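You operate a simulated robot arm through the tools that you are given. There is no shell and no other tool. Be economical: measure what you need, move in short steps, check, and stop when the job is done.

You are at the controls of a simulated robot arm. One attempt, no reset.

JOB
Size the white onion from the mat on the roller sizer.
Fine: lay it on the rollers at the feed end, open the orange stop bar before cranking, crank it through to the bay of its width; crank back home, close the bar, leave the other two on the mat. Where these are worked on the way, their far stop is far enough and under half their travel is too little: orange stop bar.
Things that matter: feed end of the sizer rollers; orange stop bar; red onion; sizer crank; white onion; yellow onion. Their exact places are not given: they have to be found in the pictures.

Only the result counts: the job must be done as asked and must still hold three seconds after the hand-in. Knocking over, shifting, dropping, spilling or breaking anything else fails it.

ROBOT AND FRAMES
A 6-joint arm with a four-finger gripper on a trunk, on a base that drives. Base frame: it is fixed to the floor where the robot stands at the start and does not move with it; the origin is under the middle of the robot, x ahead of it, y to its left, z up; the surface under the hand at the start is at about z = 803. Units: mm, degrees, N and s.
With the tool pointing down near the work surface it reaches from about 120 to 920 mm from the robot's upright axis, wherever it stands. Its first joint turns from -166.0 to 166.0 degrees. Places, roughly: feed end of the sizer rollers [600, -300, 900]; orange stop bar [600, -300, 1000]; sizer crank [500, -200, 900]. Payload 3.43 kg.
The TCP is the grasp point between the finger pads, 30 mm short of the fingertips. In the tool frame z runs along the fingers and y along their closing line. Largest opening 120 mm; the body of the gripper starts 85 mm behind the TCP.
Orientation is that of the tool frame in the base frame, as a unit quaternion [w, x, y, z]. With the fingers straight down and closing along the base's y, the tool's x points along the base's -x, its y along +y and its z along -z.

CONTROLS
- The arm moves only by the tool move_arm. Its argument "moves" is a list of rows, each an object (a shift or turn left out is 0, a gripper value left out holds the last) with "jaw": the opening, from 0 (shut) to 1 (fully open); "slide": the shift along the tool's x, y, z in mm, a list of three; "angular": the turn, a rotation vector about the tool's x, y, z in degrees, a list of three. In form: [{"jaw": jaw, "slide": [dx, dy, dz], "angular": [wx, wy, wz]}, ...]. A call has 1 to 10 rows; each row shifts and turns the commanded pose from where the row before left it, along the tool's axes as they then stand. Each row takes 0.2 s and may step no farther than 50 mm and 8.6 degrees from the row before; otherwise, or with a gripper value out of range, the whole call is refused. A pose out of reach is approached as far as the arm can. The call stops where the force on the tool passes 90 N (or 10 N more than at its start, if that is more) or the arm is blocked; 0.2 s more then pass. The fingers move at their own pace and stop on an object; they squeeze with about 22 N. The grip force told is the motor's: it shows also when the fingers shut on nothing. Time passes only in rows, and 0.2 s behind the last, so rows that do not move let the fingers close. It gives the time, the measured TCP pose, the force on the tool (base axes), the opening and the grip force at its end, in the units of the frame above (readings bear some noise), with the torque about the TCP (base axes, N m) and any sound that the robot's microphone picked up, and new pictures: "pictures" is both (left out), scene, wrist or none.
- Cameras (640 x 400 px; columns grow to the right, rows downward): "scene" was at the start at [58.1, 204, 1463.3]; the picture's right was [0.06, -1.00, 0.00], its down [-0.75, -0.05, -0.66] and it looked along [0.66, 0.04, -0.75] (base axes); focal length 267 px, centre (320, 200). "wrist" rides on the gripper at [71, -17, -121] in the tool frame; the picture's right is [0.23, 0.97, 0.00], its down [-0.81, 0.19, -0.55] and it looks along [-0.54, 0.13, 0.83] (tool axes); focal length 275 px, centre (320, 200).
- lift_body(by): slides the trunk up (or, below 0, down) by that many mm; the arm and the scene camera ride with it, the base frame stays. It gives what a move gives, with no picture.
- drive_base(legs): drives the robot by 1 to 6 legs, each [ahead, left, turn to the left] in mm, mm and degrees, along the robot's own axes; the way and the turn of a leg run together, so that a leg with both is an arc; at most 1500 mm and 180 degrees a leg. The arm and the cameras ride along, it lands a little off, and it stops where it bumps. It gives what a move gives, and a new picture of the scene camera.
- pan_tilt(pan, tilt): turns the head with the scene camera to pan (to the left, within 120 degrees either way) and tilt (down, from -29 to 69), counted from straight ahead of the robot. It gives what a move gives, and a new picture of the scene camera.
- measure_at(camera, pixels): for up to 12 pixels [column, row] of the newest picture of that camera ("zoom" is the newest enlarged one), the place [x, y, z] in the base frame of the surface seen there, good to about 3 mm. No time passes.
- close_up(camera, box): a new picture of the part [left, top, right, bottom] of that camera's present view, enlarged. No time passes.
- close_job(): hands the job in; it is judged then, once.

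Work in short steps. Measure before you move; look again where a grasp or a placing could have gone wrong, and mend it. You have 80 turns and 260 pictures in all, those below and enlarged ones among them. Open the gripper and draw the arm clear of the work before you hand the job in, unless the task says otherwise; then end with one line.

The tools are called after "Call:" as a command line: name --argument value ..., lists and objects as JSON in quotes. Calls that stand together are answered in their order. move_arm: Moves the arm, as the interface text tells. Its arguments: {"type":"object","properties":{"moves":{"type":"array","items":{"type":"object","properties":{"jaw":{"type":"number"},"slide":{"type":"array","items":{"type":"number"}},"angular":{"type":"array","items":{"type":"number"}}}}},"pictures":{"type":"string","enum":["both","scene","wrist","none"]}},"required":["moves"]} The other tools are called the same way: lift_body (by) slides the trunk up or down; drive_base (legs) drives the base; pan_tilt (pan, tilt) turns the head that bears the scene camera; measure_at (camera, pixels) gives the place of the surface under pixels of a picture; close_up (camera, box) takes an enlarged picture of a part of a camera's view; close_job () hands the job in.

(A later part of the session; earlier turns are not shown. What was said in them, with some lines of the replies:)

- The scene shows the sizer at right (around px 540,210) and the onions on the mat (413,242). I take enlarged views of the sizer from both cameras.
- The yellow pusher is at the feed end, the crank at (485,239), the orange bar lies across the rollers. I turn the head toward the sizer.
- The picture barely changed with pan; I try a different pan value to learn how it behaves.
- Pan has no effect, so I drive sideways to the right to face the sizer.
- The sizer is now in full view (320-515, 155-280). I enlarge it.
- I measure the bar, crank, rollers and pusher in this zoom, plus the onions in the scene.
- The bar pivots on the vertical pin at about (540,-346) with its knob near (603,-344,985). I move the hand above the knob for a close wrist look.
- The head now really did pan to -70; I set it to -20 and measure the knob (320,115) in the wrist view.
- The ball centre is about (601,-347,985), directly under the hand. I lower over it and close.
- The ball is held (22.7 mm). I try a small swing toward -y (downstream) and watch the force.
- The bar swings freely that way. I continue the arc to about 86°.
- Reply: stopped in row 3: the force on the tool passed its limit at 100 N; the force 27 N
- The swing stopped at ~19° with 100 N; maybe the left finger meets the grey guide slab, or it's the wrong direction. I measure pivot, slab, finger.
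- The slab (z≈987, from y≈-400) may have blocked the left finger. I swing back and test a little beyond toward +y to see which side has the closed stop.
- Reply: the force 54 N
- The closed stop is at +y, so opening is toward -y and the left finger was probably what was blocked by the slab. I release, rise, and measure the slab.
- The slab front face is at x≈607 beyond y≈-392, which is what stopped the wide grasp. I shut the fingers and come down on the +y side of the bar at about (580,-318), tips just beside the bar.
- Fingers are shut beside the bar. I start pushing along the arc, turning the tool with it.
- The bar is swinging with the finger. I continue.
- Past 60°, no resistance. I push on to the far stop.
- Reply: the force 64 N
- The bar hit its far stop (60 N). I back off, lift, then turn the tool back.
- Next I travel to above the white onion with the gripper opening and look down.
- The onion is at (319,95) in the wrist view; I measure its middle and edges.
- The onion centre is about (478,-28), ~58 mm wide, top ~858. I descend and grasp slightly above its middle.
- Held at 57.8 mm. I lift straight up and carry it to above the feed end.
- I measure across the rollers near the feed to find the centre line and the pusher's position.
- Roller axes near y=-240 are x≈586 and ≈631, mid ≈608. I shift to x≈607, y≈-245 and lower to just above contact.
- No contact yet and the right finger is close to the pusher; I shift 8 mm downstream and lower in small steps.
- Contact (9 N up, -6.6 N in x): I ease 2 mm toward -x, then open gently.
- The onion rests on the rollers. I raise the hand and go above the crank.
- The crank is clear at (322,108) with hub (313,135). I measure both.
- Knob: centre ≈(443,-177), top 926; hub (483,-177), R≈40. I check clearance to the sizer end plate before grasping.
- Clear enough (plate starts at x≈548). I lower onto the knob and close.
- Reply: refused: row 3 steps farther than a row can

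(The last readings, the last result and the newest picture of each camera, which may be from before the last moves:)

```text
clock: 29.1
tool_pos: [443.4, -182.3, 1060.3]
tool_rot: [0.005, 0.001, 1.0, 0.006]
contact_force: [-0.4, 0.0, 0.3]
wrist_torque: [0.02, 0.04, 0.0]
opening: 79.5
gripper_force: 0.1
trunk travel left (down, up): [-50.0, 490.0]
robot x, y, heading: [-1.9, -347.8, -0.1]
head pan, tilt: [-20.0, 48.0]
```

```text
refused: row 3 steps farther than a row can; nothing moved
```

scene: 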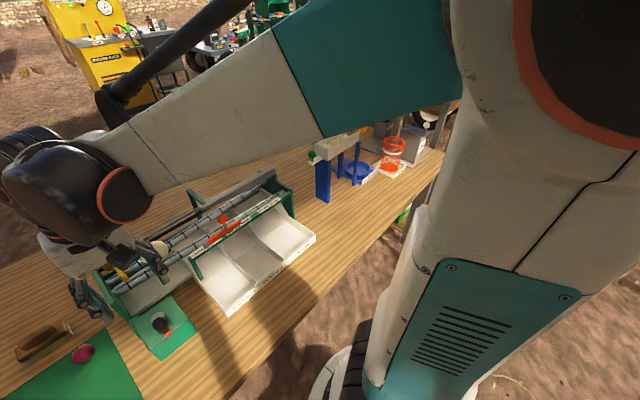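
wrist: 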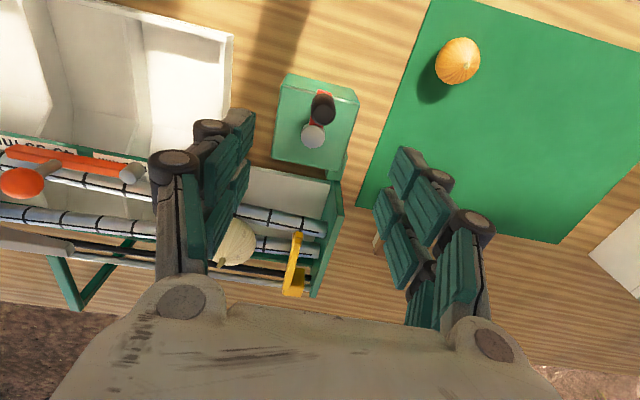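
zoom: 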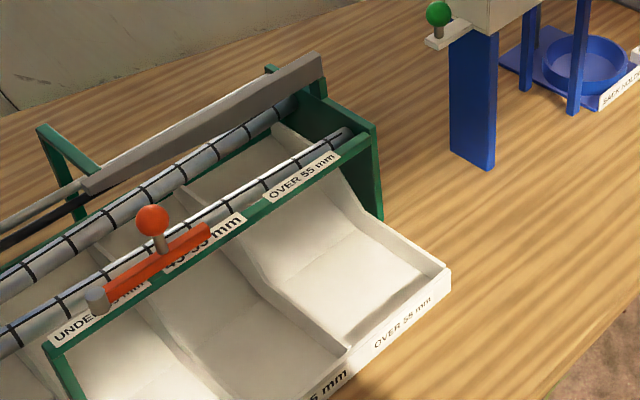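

The last row was too long; I split it.

Call:
move_arm --moves '[{"slide": [0, 5, 45], "jaw": 0.5}, {"slide": [0, 0, 45]}, {"slide": [0, 0, 40]}, {"slide": [0, 0, 12]}, {"jaw": 0.0}, {}, {}]' --pictures "wrist"

```text
clock: 30.7
tool_pos: [443.4, -173.6, 920.4]
tool_rot: [0.005, 0.001, 1.0, 0.005]
contact_force: [2.0, -0.6, -5.4]
wrist_torque: [-0.4, -0.57, -0.02]
opening: 20.6
gripper_force: 44.6
trunk travel left (down, up): [-50.0, 490.0]
robot x, y, heading: [-2.2, -347.6, -0.1]
head pan, tilt: [-20.0, 48.0]
```

wrist: 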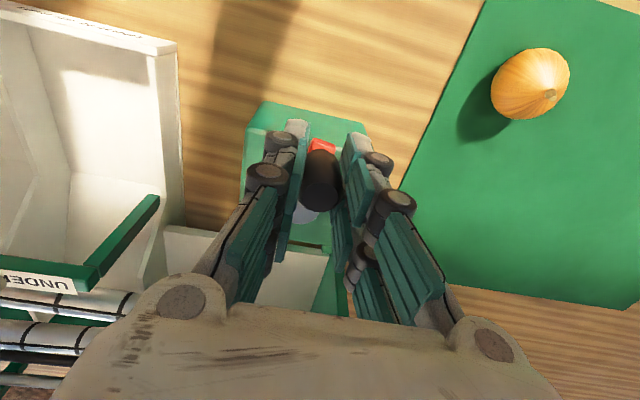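

Knob held. I try 15° with the knob going toward -y (counter-clockwise from above) and watch the force.

Call:
move_arm --moves '[{"slide": [-0.4, -5.2, 0]}, {"slide": [-1.0, -5.1, 0]}, {}]' --pictures "wrist"

```text
clock: 31.5
tool_pos: [443.3, -180.3, 919.2]
tool_rot: [0.004, 0.0, 1.0, 0.007]
contact_force: [-6.6, 39.8, 1.7]
wrist_torque: [0.69, 0.71, 0.01]
opening: 20.5
gripper_force: 44.9
trunk travel left (down, up): [-50.0, 490.0]
robot x, y, heading: [-5.1, -347.1, -0.2]
head pan, tilt: [-20.0, 48.0]
```

wrist: 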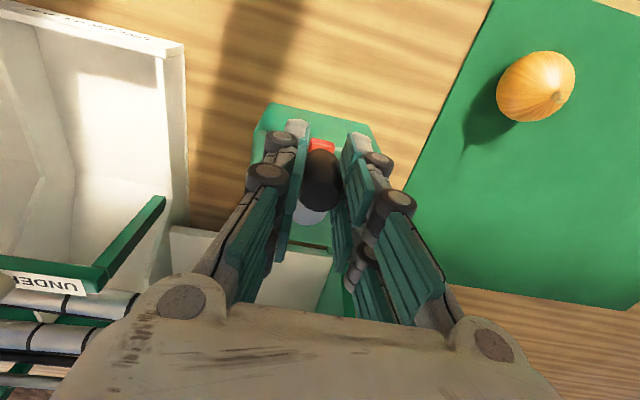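

40 N resistance: likely the home stop. I go back and try the other direction.

Call:
move_arm --moves '[{"slide": [1.4, 10.3, 0]}, {"slide": [-0.4, 5.2, 0]}, {"slide": [-1.0, 5.1, 0]}, {}]' --pictures "wrist"

```text
clock: 32.5
tool_pos: [445.8, -163.8, 919.0]
tool_rot: [0.006, 0.002, 1.0, 0.005]
contact_force: [14.7, -6.4, 27.6]
wrist_torque: [-0.66, -0.52, -0.05]
opening: 20.7
gripper_force: 45.2
trunk travel left (down, up): [-50.0, 490.0]
robot x, y, heading: [-1.7, -349.6, -0.1]
head pan, tilt: [-20.0, 48.0]
```

wrist: 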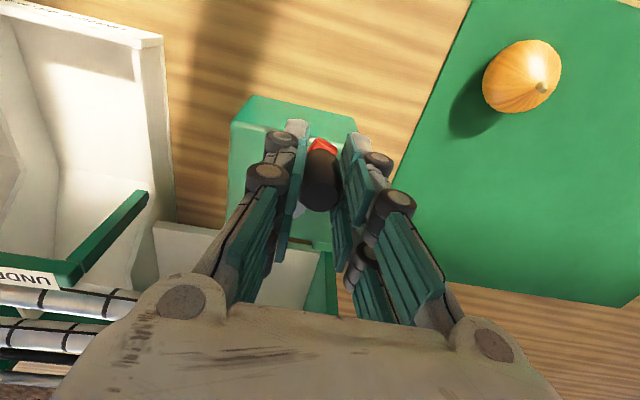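

It turns clockwise (toward +y). I raise 3 mm to ease the tip pressure and continue the arc to the 90° position.

Call:
move_arm --moves '[{"slide": [-3.5, 6.75, -3]}, {"slide": [-6.3, 8.15, 0]}, {"slide": [-8.15, 6.3, 0]}, {"slide": [-9.55, 4.0, 0]}, {"slide": [-10.2, 1.3, 0]}]'

```text
clock: 33.7
tool_pos: [482.0, -139.4, 922.0]
tool_rot: [0.003, 0.002, 1.0, 0.004]
contact_force: [0.9, -28.5, -33.1]
wrist_torque: [-0.66, 0.31, -0.01]
opening: 20.2
gripper_force: 44.7
trunk travel left (down, up): [-50.0, 490.0]
robot x, y, heading: [-3.9, -346.1, 0.0]
head pan, tilt: [-20.0, 48.0]
```

scene: 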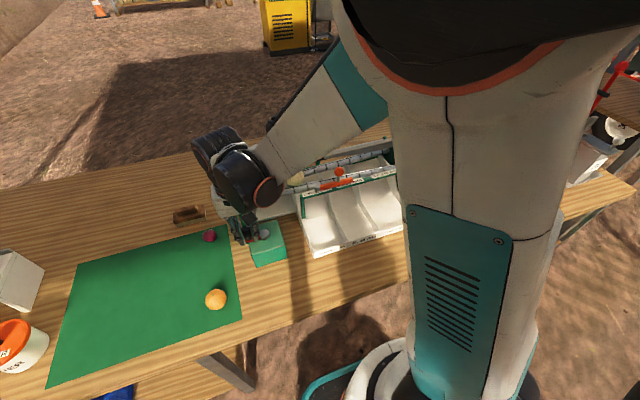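
wrist: 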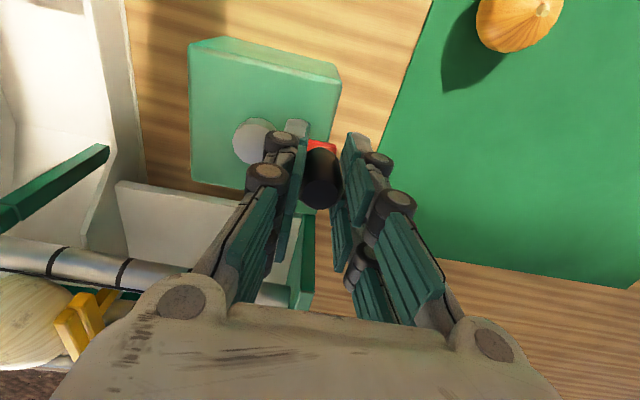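

The pusher has advanced toward the onion (wrist px (80,320)). I measure how far per quarter turn.

Call:
measure_at --camera "wrist" --pixels '[[70, 325], [85, 320], [100, 305], [255, 141], [320, 170], [20, 310]]'

```text
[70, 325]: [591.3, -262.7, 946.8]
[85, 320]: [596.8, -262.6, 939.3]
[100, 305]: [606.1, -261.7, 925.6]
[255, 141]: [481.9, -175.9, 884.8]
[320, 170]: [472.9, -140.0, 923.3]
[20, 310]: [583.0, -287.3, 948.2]
```

About 90 mm of pusher travel per quarter turn, and it reaches the onion now. I continue clockwise to -10°, radius slightly smaller.

Call:
move_arm --moves '[{"slide": [-12.7, -3.8, 1.5]}, {"slide": [-11.6, -6.7, 0]}, {"slide": [-8.6, -10.2, 0]}, {"slide": [-4.6, -12.6, 0]}, {"slide": [0, -13.4, 0]}]'

Call:
close_up --camera "scene" --box '[215, 120, 435, 265]'

```text
clock: 34.9
tool_pos: [521.5, -187.4, 921.0]
tool_rot: [0.005, 0.002, 1.0, 0.006]
contact_force: [34.5, -8.6, 37.1]
wrist_torque: [-0.41, -1.02, -0.01]
opening: 20.7
gripper_force: 44.7
trunk travel left (down, up): [-50.0, 490.0]
robot x, y, heading: [-0.6, -354.2, -0.2]
head pan, tilt: [-20.0, 48.0]
```

scene: 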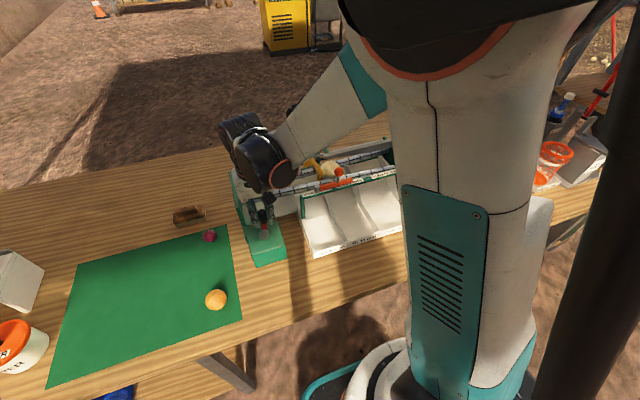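
wrist: 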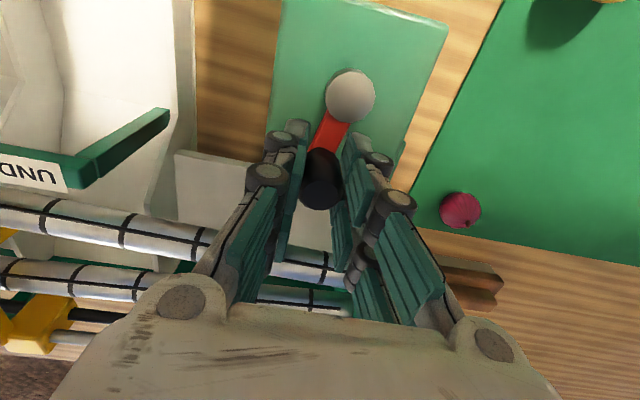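

```text
2.76 times, centred on (325, 192) of scene
```

zoom: 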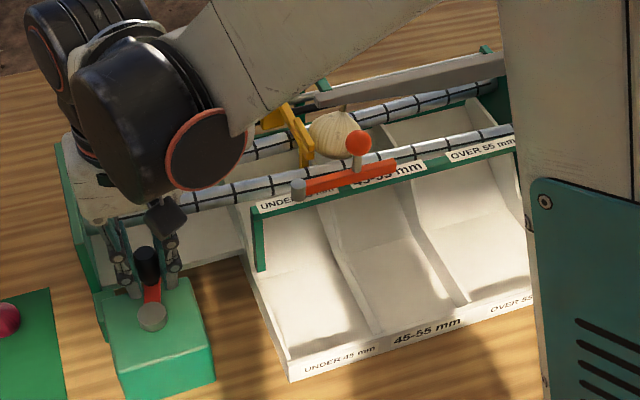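

The onion rides past the opened bar. I continue to -90°.

Call:
move_arm --moves '[{"slide": [3.2, -13.5, -0.7]}, {"slide": [8.8, -10.5, 0]}, {"slide": [11.9, -6.8, 0]}, {"slide": [13.5, -2.4, 0]}]'

Call:
close_up --camera "scene" --box '[215, 120, 435, 265]'

```text
clock: 35.9
tool_pos: [480.1, -218.9, 919.6]
tool_rot: [0.003, 0.001, 1.0, 0.006]
contact_force: [-2.7, -22.7, 3.9]
wrist_torque: [-0.92, 0.18, 0.0]
opening: 20.8
gripper_force: 44.6
trunk travel left (down, up): [-50.0, 490.0]
robot x, y, heading: [-1.2, -349.8, -0.2]
head pan, tilt: [-20.0, 48.0]
```

scene: 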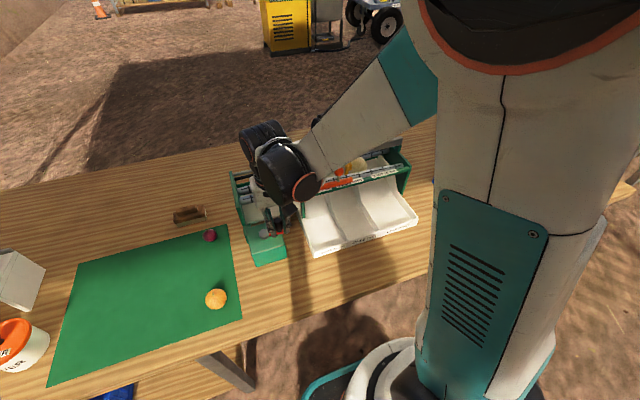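
wrist: 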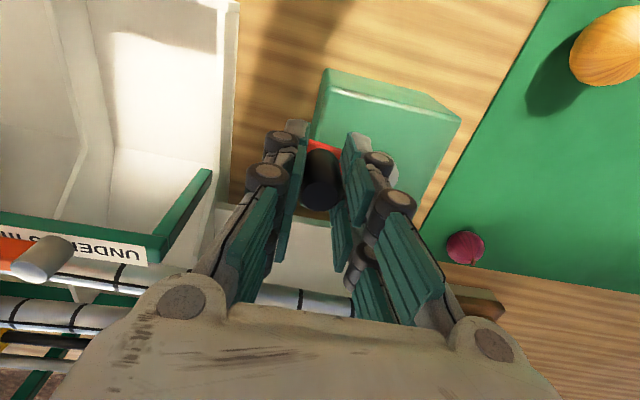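

```text
2.76 times, centred on (325, 192) of scene
```

zoom: 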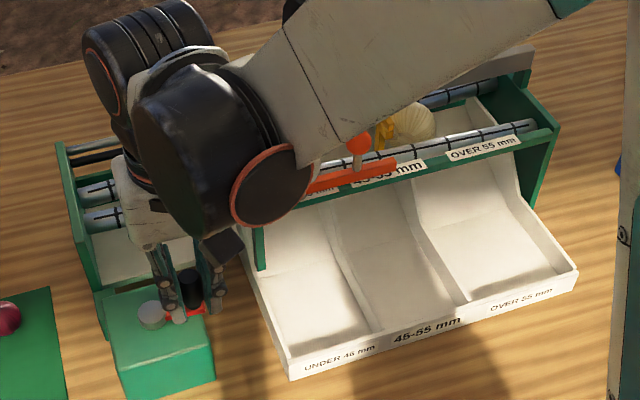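

The onion is entering the OVER 55 zone, still on the rollers. I continue 60°.

Call:
move_arm --moves '[{"slide": [13.5, 2.4, 0]}, {"slide": [11.9, 6.8, 0]}, {"slide": [8.8, 10.5, 0]}]' --pictures "scene"

Call:
close_up --camera "scene" --box '[215, 120, 435, 265]'

```text
clock: 36.7
tool_pos: [448.5, -195.6, 920.1]
tool_rot: [0.004, 0.0, 1.0, 0.006]
contact_force: [-8.7, -3.5, -30.5]
wrist_torque: [-0.21, 0.52, -0.04]
opening: 20.7
gripper_force: 45.1
trunk travel left (down, up): [-50.0, 490.0]
robot x, y, heading: [-1.0, -347.5, -0.3]
head pan, tilt: [-20.0, 48.0]
```

scene: 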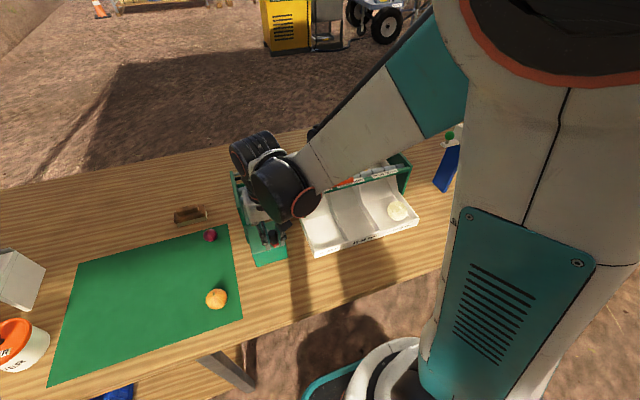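

```text
2.76 times, centred on (325, 192) of scene
```

zoom: 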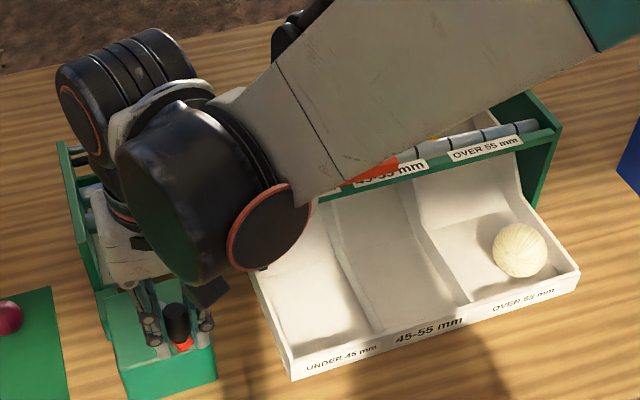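

The onion lies in the OVER 55 bay. I crank back the reverse way, first 150°.

Call:
move_arm --moves '[{"slide": [-14.4, -14.4, 0]}, {"slide": [-19.7, -5.3, 0]}, {"slide": [-19.7, 5.3, 0]}, {"slide": [-14.4, 14.4, 0]}, {"slide": [-5.3, 19.7, 0]}]' --pictures "wrist"

```text
clock: 37.9
tool_pos: [523.6, -175.4, 919.0]
tool_rot: [0.006, -0.001, 1.0, 0.007]
contact_force: [29.7, 5.0, 21.2]
wrist_torque: [-0.12, -1.21, -0.01]
opening: 20.6
gripper_force: 45.3
trunk travel left (down, up): [-50.0, 490.0]
robot x, y, heading: [5.0, -351.9, -0.1]
head pan, tilt: [-20.0, 48.0]
```

wrist: 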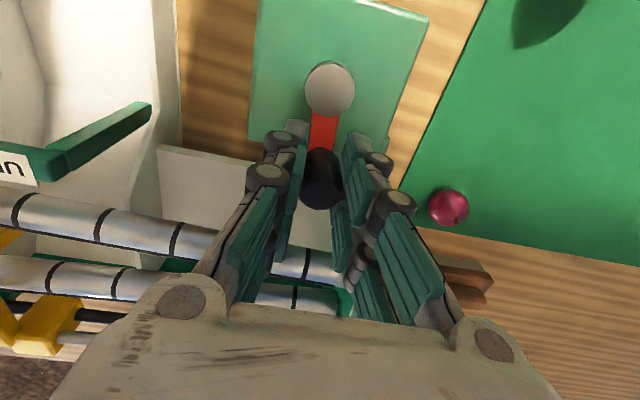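

The pusher is returning. I continue through 0° back to about 175°.

Call:
move_arm --moves '[{"slide": [5.3, 19.7, 0]}, {"slide": [14.4, 14.4, 0]}, {"slide": [19.7, 5.3, 0]}, {"slide": [19.7, -5.3, 0]}, {"slide": [14.4, -14.4, 0]}, {"slide": [5.3, -18, 0]}, {"slide": [0, -4, 0]}]' --pictures "wrist"

```text
clock: 39.5
tool_pos: [443.5, -179.3, 920.3]
tool_rot: [0.006, 0.001, 1.0, 0.006]
contact_force: [26.0, 2.2, 15.9]
wrist_torque: [-0.29, -1.77, 0.0]
opening: 20.3
gripper_force: 44.8
trunk travel left (down, up): [-50.0, 490.0]
robot x, y, heading: [0.2, -351.1, 0.2]
head pan, tilt: [-20.0, 48.0]
```

wrist: 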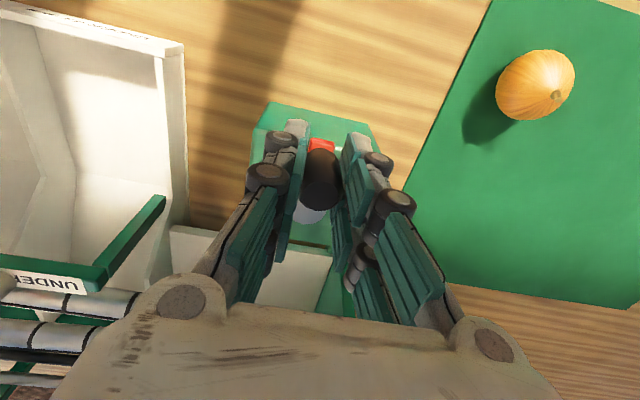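

Near home; I nudge a few mm more to meet the home stop.

Call:
move_arm --moves '[{"slide": [0, -4, 0]}, {"slide": [0, -2, 0]}, {}]' --pictures "none"

```text
clock: 40.3
tool_pos: [444.2, -179.5, 919.8]
tool_rot: [0.005, 0.0, 1.0, 0.007]
contact_force: [26.3, 47.9, 12.7]
wrist_torque: [1.07, 0.55, 0.03]
opening: 20.5
gripper_force: 44.7
trunk travel left (down, up): [-50.0, 490.0]
robot x, y, heading: [0.6, -348.8, -0.0]
head pan, tilt: [-20.0, 48.0]
```

At the stop (48 N). I relax, release, rise and look.

Call:
move_arm --moves '[{"slide": [-1.5, 5, 0]}, {"jaw": 0.45}, {}, {"slide": [0, 0, -40]}, {"slide": [0, 0, -45]}, {"slide": [0, 0, -45]}, {"slide": [-30, -35, 0]}, {"slide": [-30, -35, 0]}]'

Call:
close_up --camera "wrist" --box '[140, 0, 460, 220]'

Call:
close_up --camera "scene" --box '[215, 120, 435, 265]'

```text
clock: 42.1
tool_pos: [504.6, -254.0, 1049.9]
tool_rot: [0.005, 0.001, 1.0, 0.006]
contact_force: [0.3, -0.3, -0.3]
wrist_torque: [-0.01, 0.04, -0.01]
opening: 53.8
gripper_force: 0.0
trunk travel left (down, up): [-50.0, 490.0]
robot x, y, heading: [1.3, -350.5, -0.2]
head pan, tilt: [-20.0, 48.0]
```

scene: 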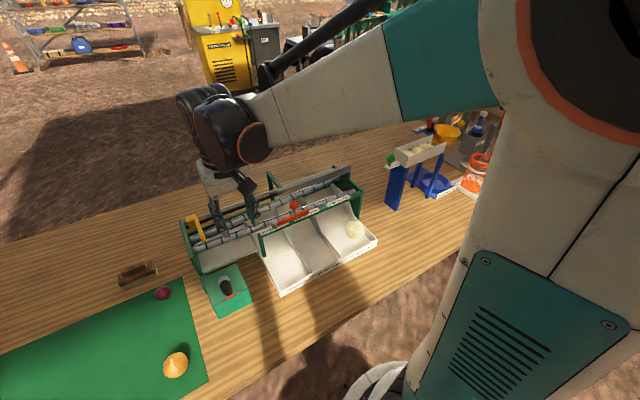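
wrist: 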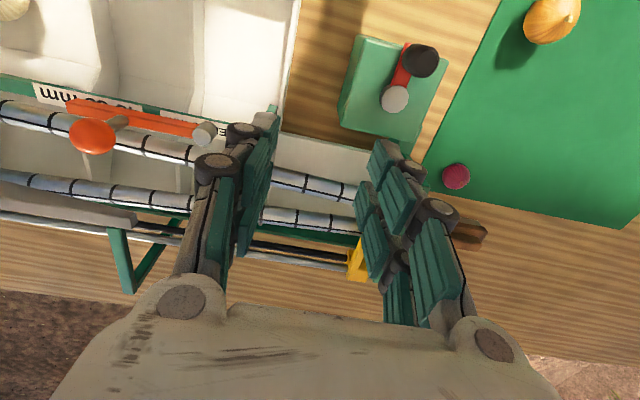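

```text
1.82 times, centred on (300, 110) of wrist
```

zoom: 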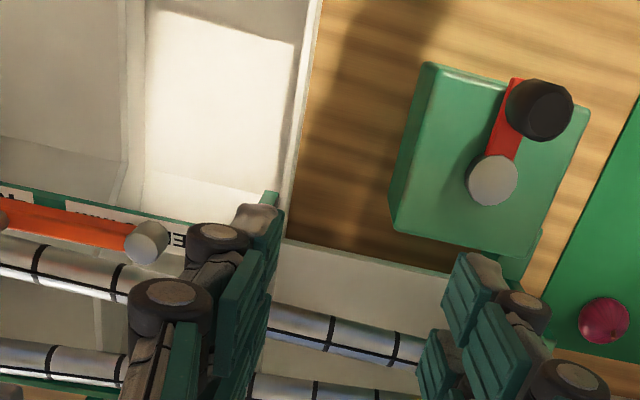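

```text
2.76 times, centred on (325, 192) of scene
```

zoom: 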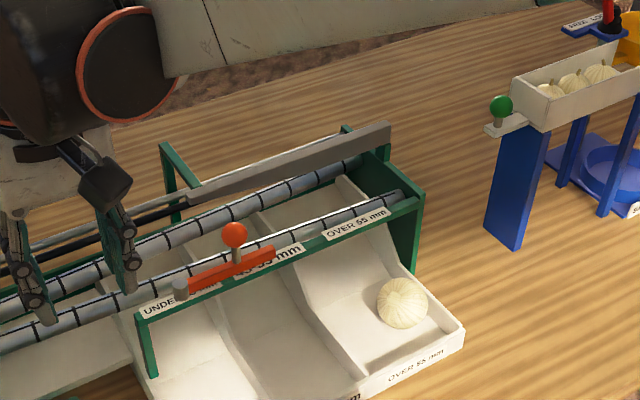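

I measure the pusher, crank knob and bar ball positions.

Call:
measure_at --camera "wrist" --pixels '[[355, 262], [420, 60], [395, 98], [93, 135], [92, 120], [203, 132], [70, 110], [160, 122], [110, 150]]'

Call:
measure_at --camera "scene" --pixels '[[204, 237], [193, 222], [190, 218], [226, 285], [222, 280]]'

```text
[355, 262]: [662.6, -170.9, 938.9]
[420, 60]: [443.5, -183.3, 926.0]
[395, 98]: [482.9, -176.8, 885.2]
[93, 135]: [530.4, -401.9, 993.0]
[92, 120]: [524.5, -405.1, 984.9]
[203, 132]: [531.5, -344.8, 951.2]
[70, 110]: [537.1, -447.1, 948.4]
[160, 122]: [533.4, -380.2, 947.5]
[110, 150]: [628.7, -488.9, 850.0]
```

```text
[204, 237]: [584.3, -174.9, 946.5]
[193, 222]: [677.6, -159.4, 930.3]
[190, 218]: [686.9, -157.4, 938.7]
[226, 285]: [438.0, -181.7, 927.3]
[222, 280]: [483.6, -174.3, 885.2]
```

Pusher and crank are home. For closing, I bring shut fingers to the front side of the bar at (507,-388), turning the tool by 85° so the faces match.

Call:
move_arm --moves '[{"jaw": 0, "slide": [0, -45, 0]}, {"slide": [0, -45, 0]}, {"slide": [-1, -44, 0]}, {"angular": [0, 0, 8.5]}, {"angular": [0, 0, 8.5]}, {"angular": [0, 0, 8.5]}, {"angular": [0, 0, 8.5]}, {"angular": [0, 0, 8.5]}, {"angular": [0, 0, 8.5]}, {"angular": [0, 0, 8.5]}]' --pictures "none"

Call:
move_arm --moves '[{"angular": [0, 0, 8.5]}, {"angular": [0, 0, 8.5]}, {"angular": [0, 0, 8.5]}, {"slide": [0, 0, 30]}, {}]' --pictures "wrist"

```text
clock: 44.3
tool_pos: [503.5, -386.1, 1049.3]
tool_rot: [0.001, 0.498, 0.867, 0.007]
contact_force: [0.1, 0.0, 0.0]
wrist_torque: [-0.01, -0.01, 0.0]
opening: 0.1
gripper_force: 22.3
trunk travel left (down, up): [-50.0, 490.0]
robot x, y, heading: [-1.3, -350.7, -0.1]
head pan, tilt: [-20.0, 48.0]
```

```text
clock: 45.5
tool_pos: [506.3, -386.5, 1017.5]
tool_rot: [0.0, 0.677, 0.736, 0.007]
contact_force: [0.6, -0.5, -0.7]
wrist_torque: [0.0, 0.05, 0.0]
opening: 0.0
gripper_force: 21.4
trunk travel left (down, up): [-50.0, 490.0]
robot x, y, heading: [-0.5, -345.3, -0.2]
head pan, tilt: [-20.0, 48.0]
```

wrist: 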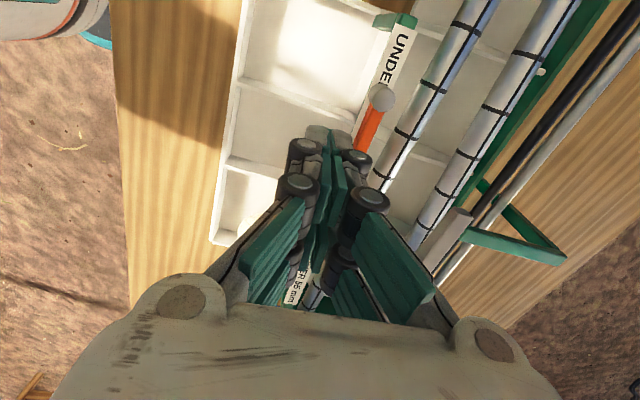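

The right knuckle could touch the ball on the way down, so I shift 18 mm further front before descending.

Call:
move_arm --moves '[{"slide": [0, -18, 0]}, {"slide": [0, 0, 25]}, {"slide": [0, 0, 21]}, {}]' --pictures "wrist"

```text
clock: 46.5
tool_pos: [486.0, -387.4, 971.0]
tool_rot: [-0.001, 0.677, 0.736, 0.007]
contact_force: [-0.8, -0.9, -0.9]
wrist_torque: [-0.01, 0.02, -0.02]
opening: 0.0
gripper_force: 22.1
trunk travel left (down, up): [-50.0, 490.0]
robot x, y, heading: [0.3, -349.5, -0.1]
head pan, tilt: [-20.0, 48.0]
```

wrist: 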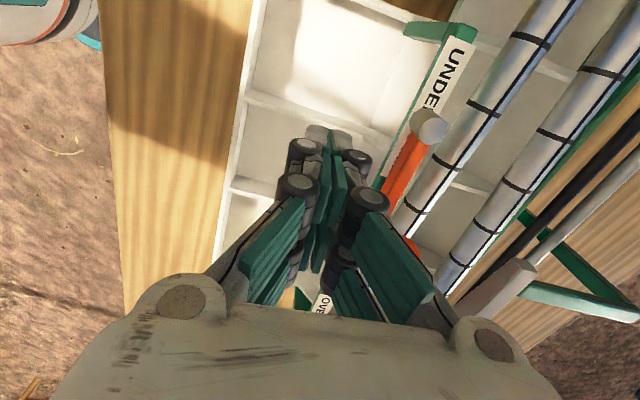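

Now I push in +x to the bar and start the return arc.

Call:
move_arm --moves '[{"slide": [-2.5, 18, 0]}, {"slide": [-2.5, 18, 0]}, {"slide": [-2.2, 6.4, 0], "angular": [0, 0, -8.5]}, {"slide": [-2.2, 6.4, 0], "angular": [0, 0, -8.5]}, {"slide": [-2.2, 6.4, 0], "angular": [0, 0, -8.5]}]' --pictures "wrist"

```text
clock: 47.7
tool_pos: [542.4, -390.6, 974.0]
tool_rot: [0.001, 0.496, 0.868, 0.007]
contact_force: [0.3, 0.1, 0.0]
wrist_torque: [0.01, 0.0, 0.0]
opening: 0.0
gripper_force: 22.4
trunk travel left (down, up): [-50.0, 490.0]
robot x, y, heading: [-2.5, -351.4, -0.0]
head pan, tilt: [-20.0, 48.0]
```

wrist: 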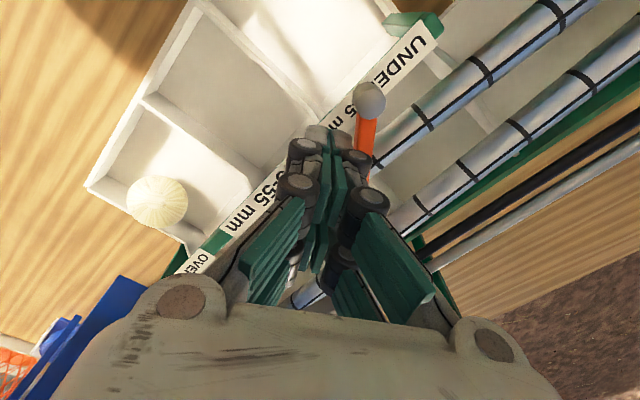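

The bar is turning back. I continue the arc.

Call:
move_arm --moves '[{"slide": [-2.2, 6.4, 0], "angular": [0, 0, -8.5]}, {"slide": [-2.2, 6.4, 0], "angular": [0, 0, -8.5]}, {"slide": [-2.2, 6.4, 0], "angular": [0, 0, -8.5]}, {"slide": [-2.2, 6.4, 0], "angular": [0, 0, -8.5]}]' --pictures "wrist"

```text
clock: 48.7
tool_pos: [566.8, -378.8, 973.2]
tool_rot: [0.003, 0.221, 0.975, 0.006]
contact_force: [-0.3, 0.2, -0.1]
wrist_torque: [-0.03, -0.01, -0.01]
opening: 0.0
gripper_force: 22.2
trunk travel left (down, up): [-50.0, 490.0]
robot x, y, heading: [-0.9, -350.0, 0.1]
head pan, tilt: [-20.0, 48.0]
```

wrist: 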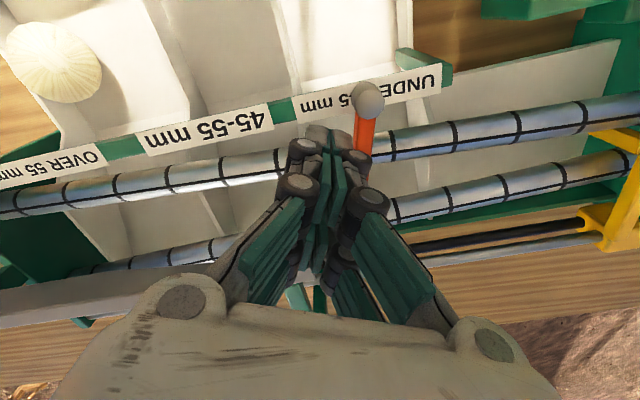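

Bar is ~20° from closed; I finish the arc and press lightly against the closed stop.

Call:
move_arm --moves '[{"slide": [-2.2, 6.4, 0], "angular": [0, 0, -8.5]}, {"slide": [-2.2, 6.4, 0], "angular": [0, 0, -8.5]}, {"slide": [-2.2, 6.4, 0], "angular": [0, 0, -8.5]}, {}]' --pictures "wrist"

```text
clock: 49.7
tool_pos: [577.0, -372.3, 973.4]
tool_rot: [0.004, 0.004, 1.0, 0.003]
contact_force: [-16.7, -64.7, -12.2]
wrist_torque: [0.42, 0.03, -0.79]
opening: 0.3
gripper_force: 22.3
trunk travel left (down, up): [-50.0, 490.0]
robot x, y, heading: [0.9, -347.5, -0.1]
head pan, tilt: [-20.0, 48.0]
```

wrist: 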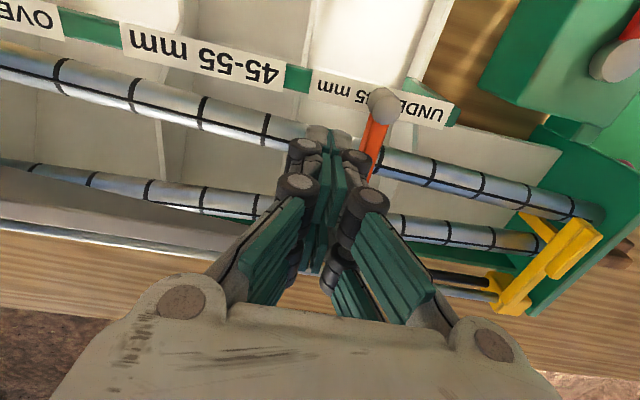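

Closed stop reached (65 N). I back off, rise and draw away to inspect.

Call:
move_arm --moves '[{"slide": [4, -14, 0]}, {"slide": [0, 0, -45]}, {"slide": [0, 0, -45]}, {"slide": [40, 0, -25]}, {"slide": [40, 0, -25], "jaw": 0.8}, {"slide": [40, 0, -20]}]'

Call:
close_up --camera "wrist" --box '[120, 0, 520, 250]'

Call:
close_up --camera "scene" --box '[140, 120, 420, 310]'

```text
clock: 51.1
tool_pos: [453.3, -380.6, 1133.0]
tool_rot: [0.004, 0.002, 1.0, 0.006]
contact_force: [0.0, -0.5, 0.9]
wrist_torque: [0.01, 0.0, 0.0]
opening: 96.1
gripper_force: 0.0
trunk travel left (down, up): [-50.0, 490.0]
robot x, y, heading: [-1.4, -351.2, 0.1]
head pan, tilt: [-20.0, 48.0]
```

scene: 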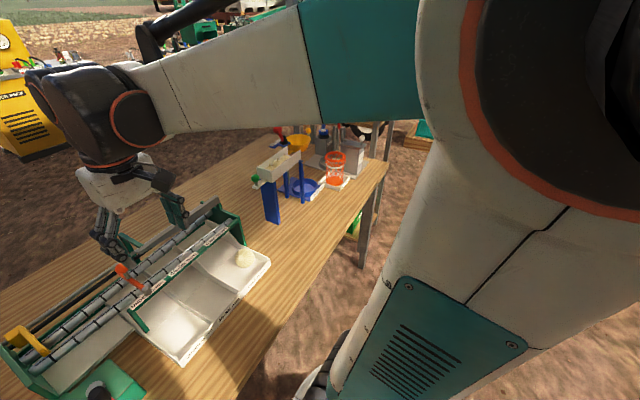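
wrist: 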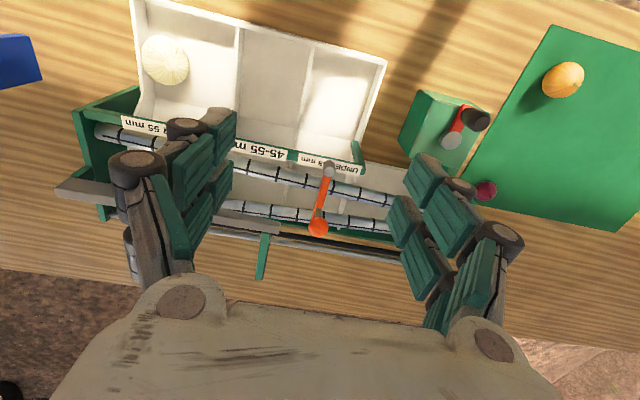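

```text
1.60 times, centred on (320, 125) of wrist
```

zoom: 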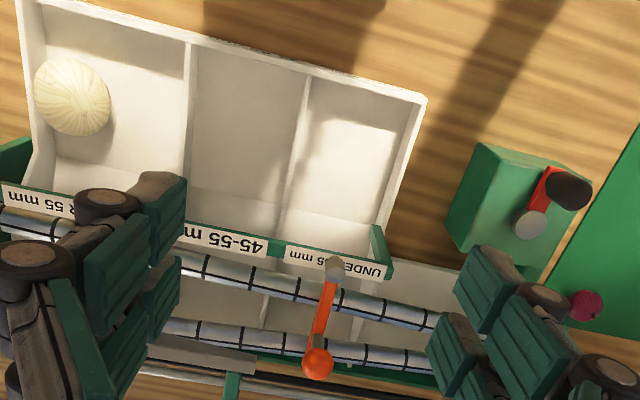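

```text
2.11 times, centred on (280, 215) of scene
```

zoom: 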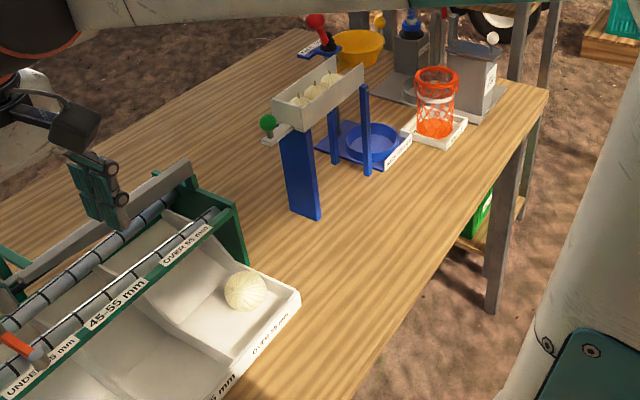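

I check the ball and crank positions against the starting ones.

Call:
measure_at --camera "wrist" --pixels '[[318, 227], [329, 170], [322, 200], [475, 118], [451, 140], [486, 190], [563, 80]]'

Call:
measure_at --camera "scene" --pixels '[[121, 268], [18, 337], [43, 349], [99, 392]]'

```text
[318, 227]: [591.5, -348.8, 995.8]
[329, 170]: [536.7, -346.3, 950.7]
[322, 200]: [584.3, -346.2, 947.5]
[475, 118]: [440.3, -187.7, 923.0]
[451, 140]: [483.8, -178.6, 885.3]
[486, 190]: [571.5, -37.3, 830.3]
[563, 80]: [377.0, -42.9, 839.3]
```

```text
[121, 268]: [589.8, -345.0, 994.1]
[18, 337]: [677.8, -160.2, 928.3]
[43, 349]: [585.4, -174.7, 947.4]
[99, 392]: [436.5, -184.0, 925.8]
```

The onion is in the OVER 55 bay, the bar is closed, the pusher and crank are home, the other two onions are on the mat, and the arm is clear. I hand in.

Call:
close_job

```text
The job is handed in.
```

The white onion, about 58 mm wide, is in the OVER 55 mm bay. I cranked back to the home stop, closed the orange stop bar and left the red and yellow onions on the mat; the job is handed in.
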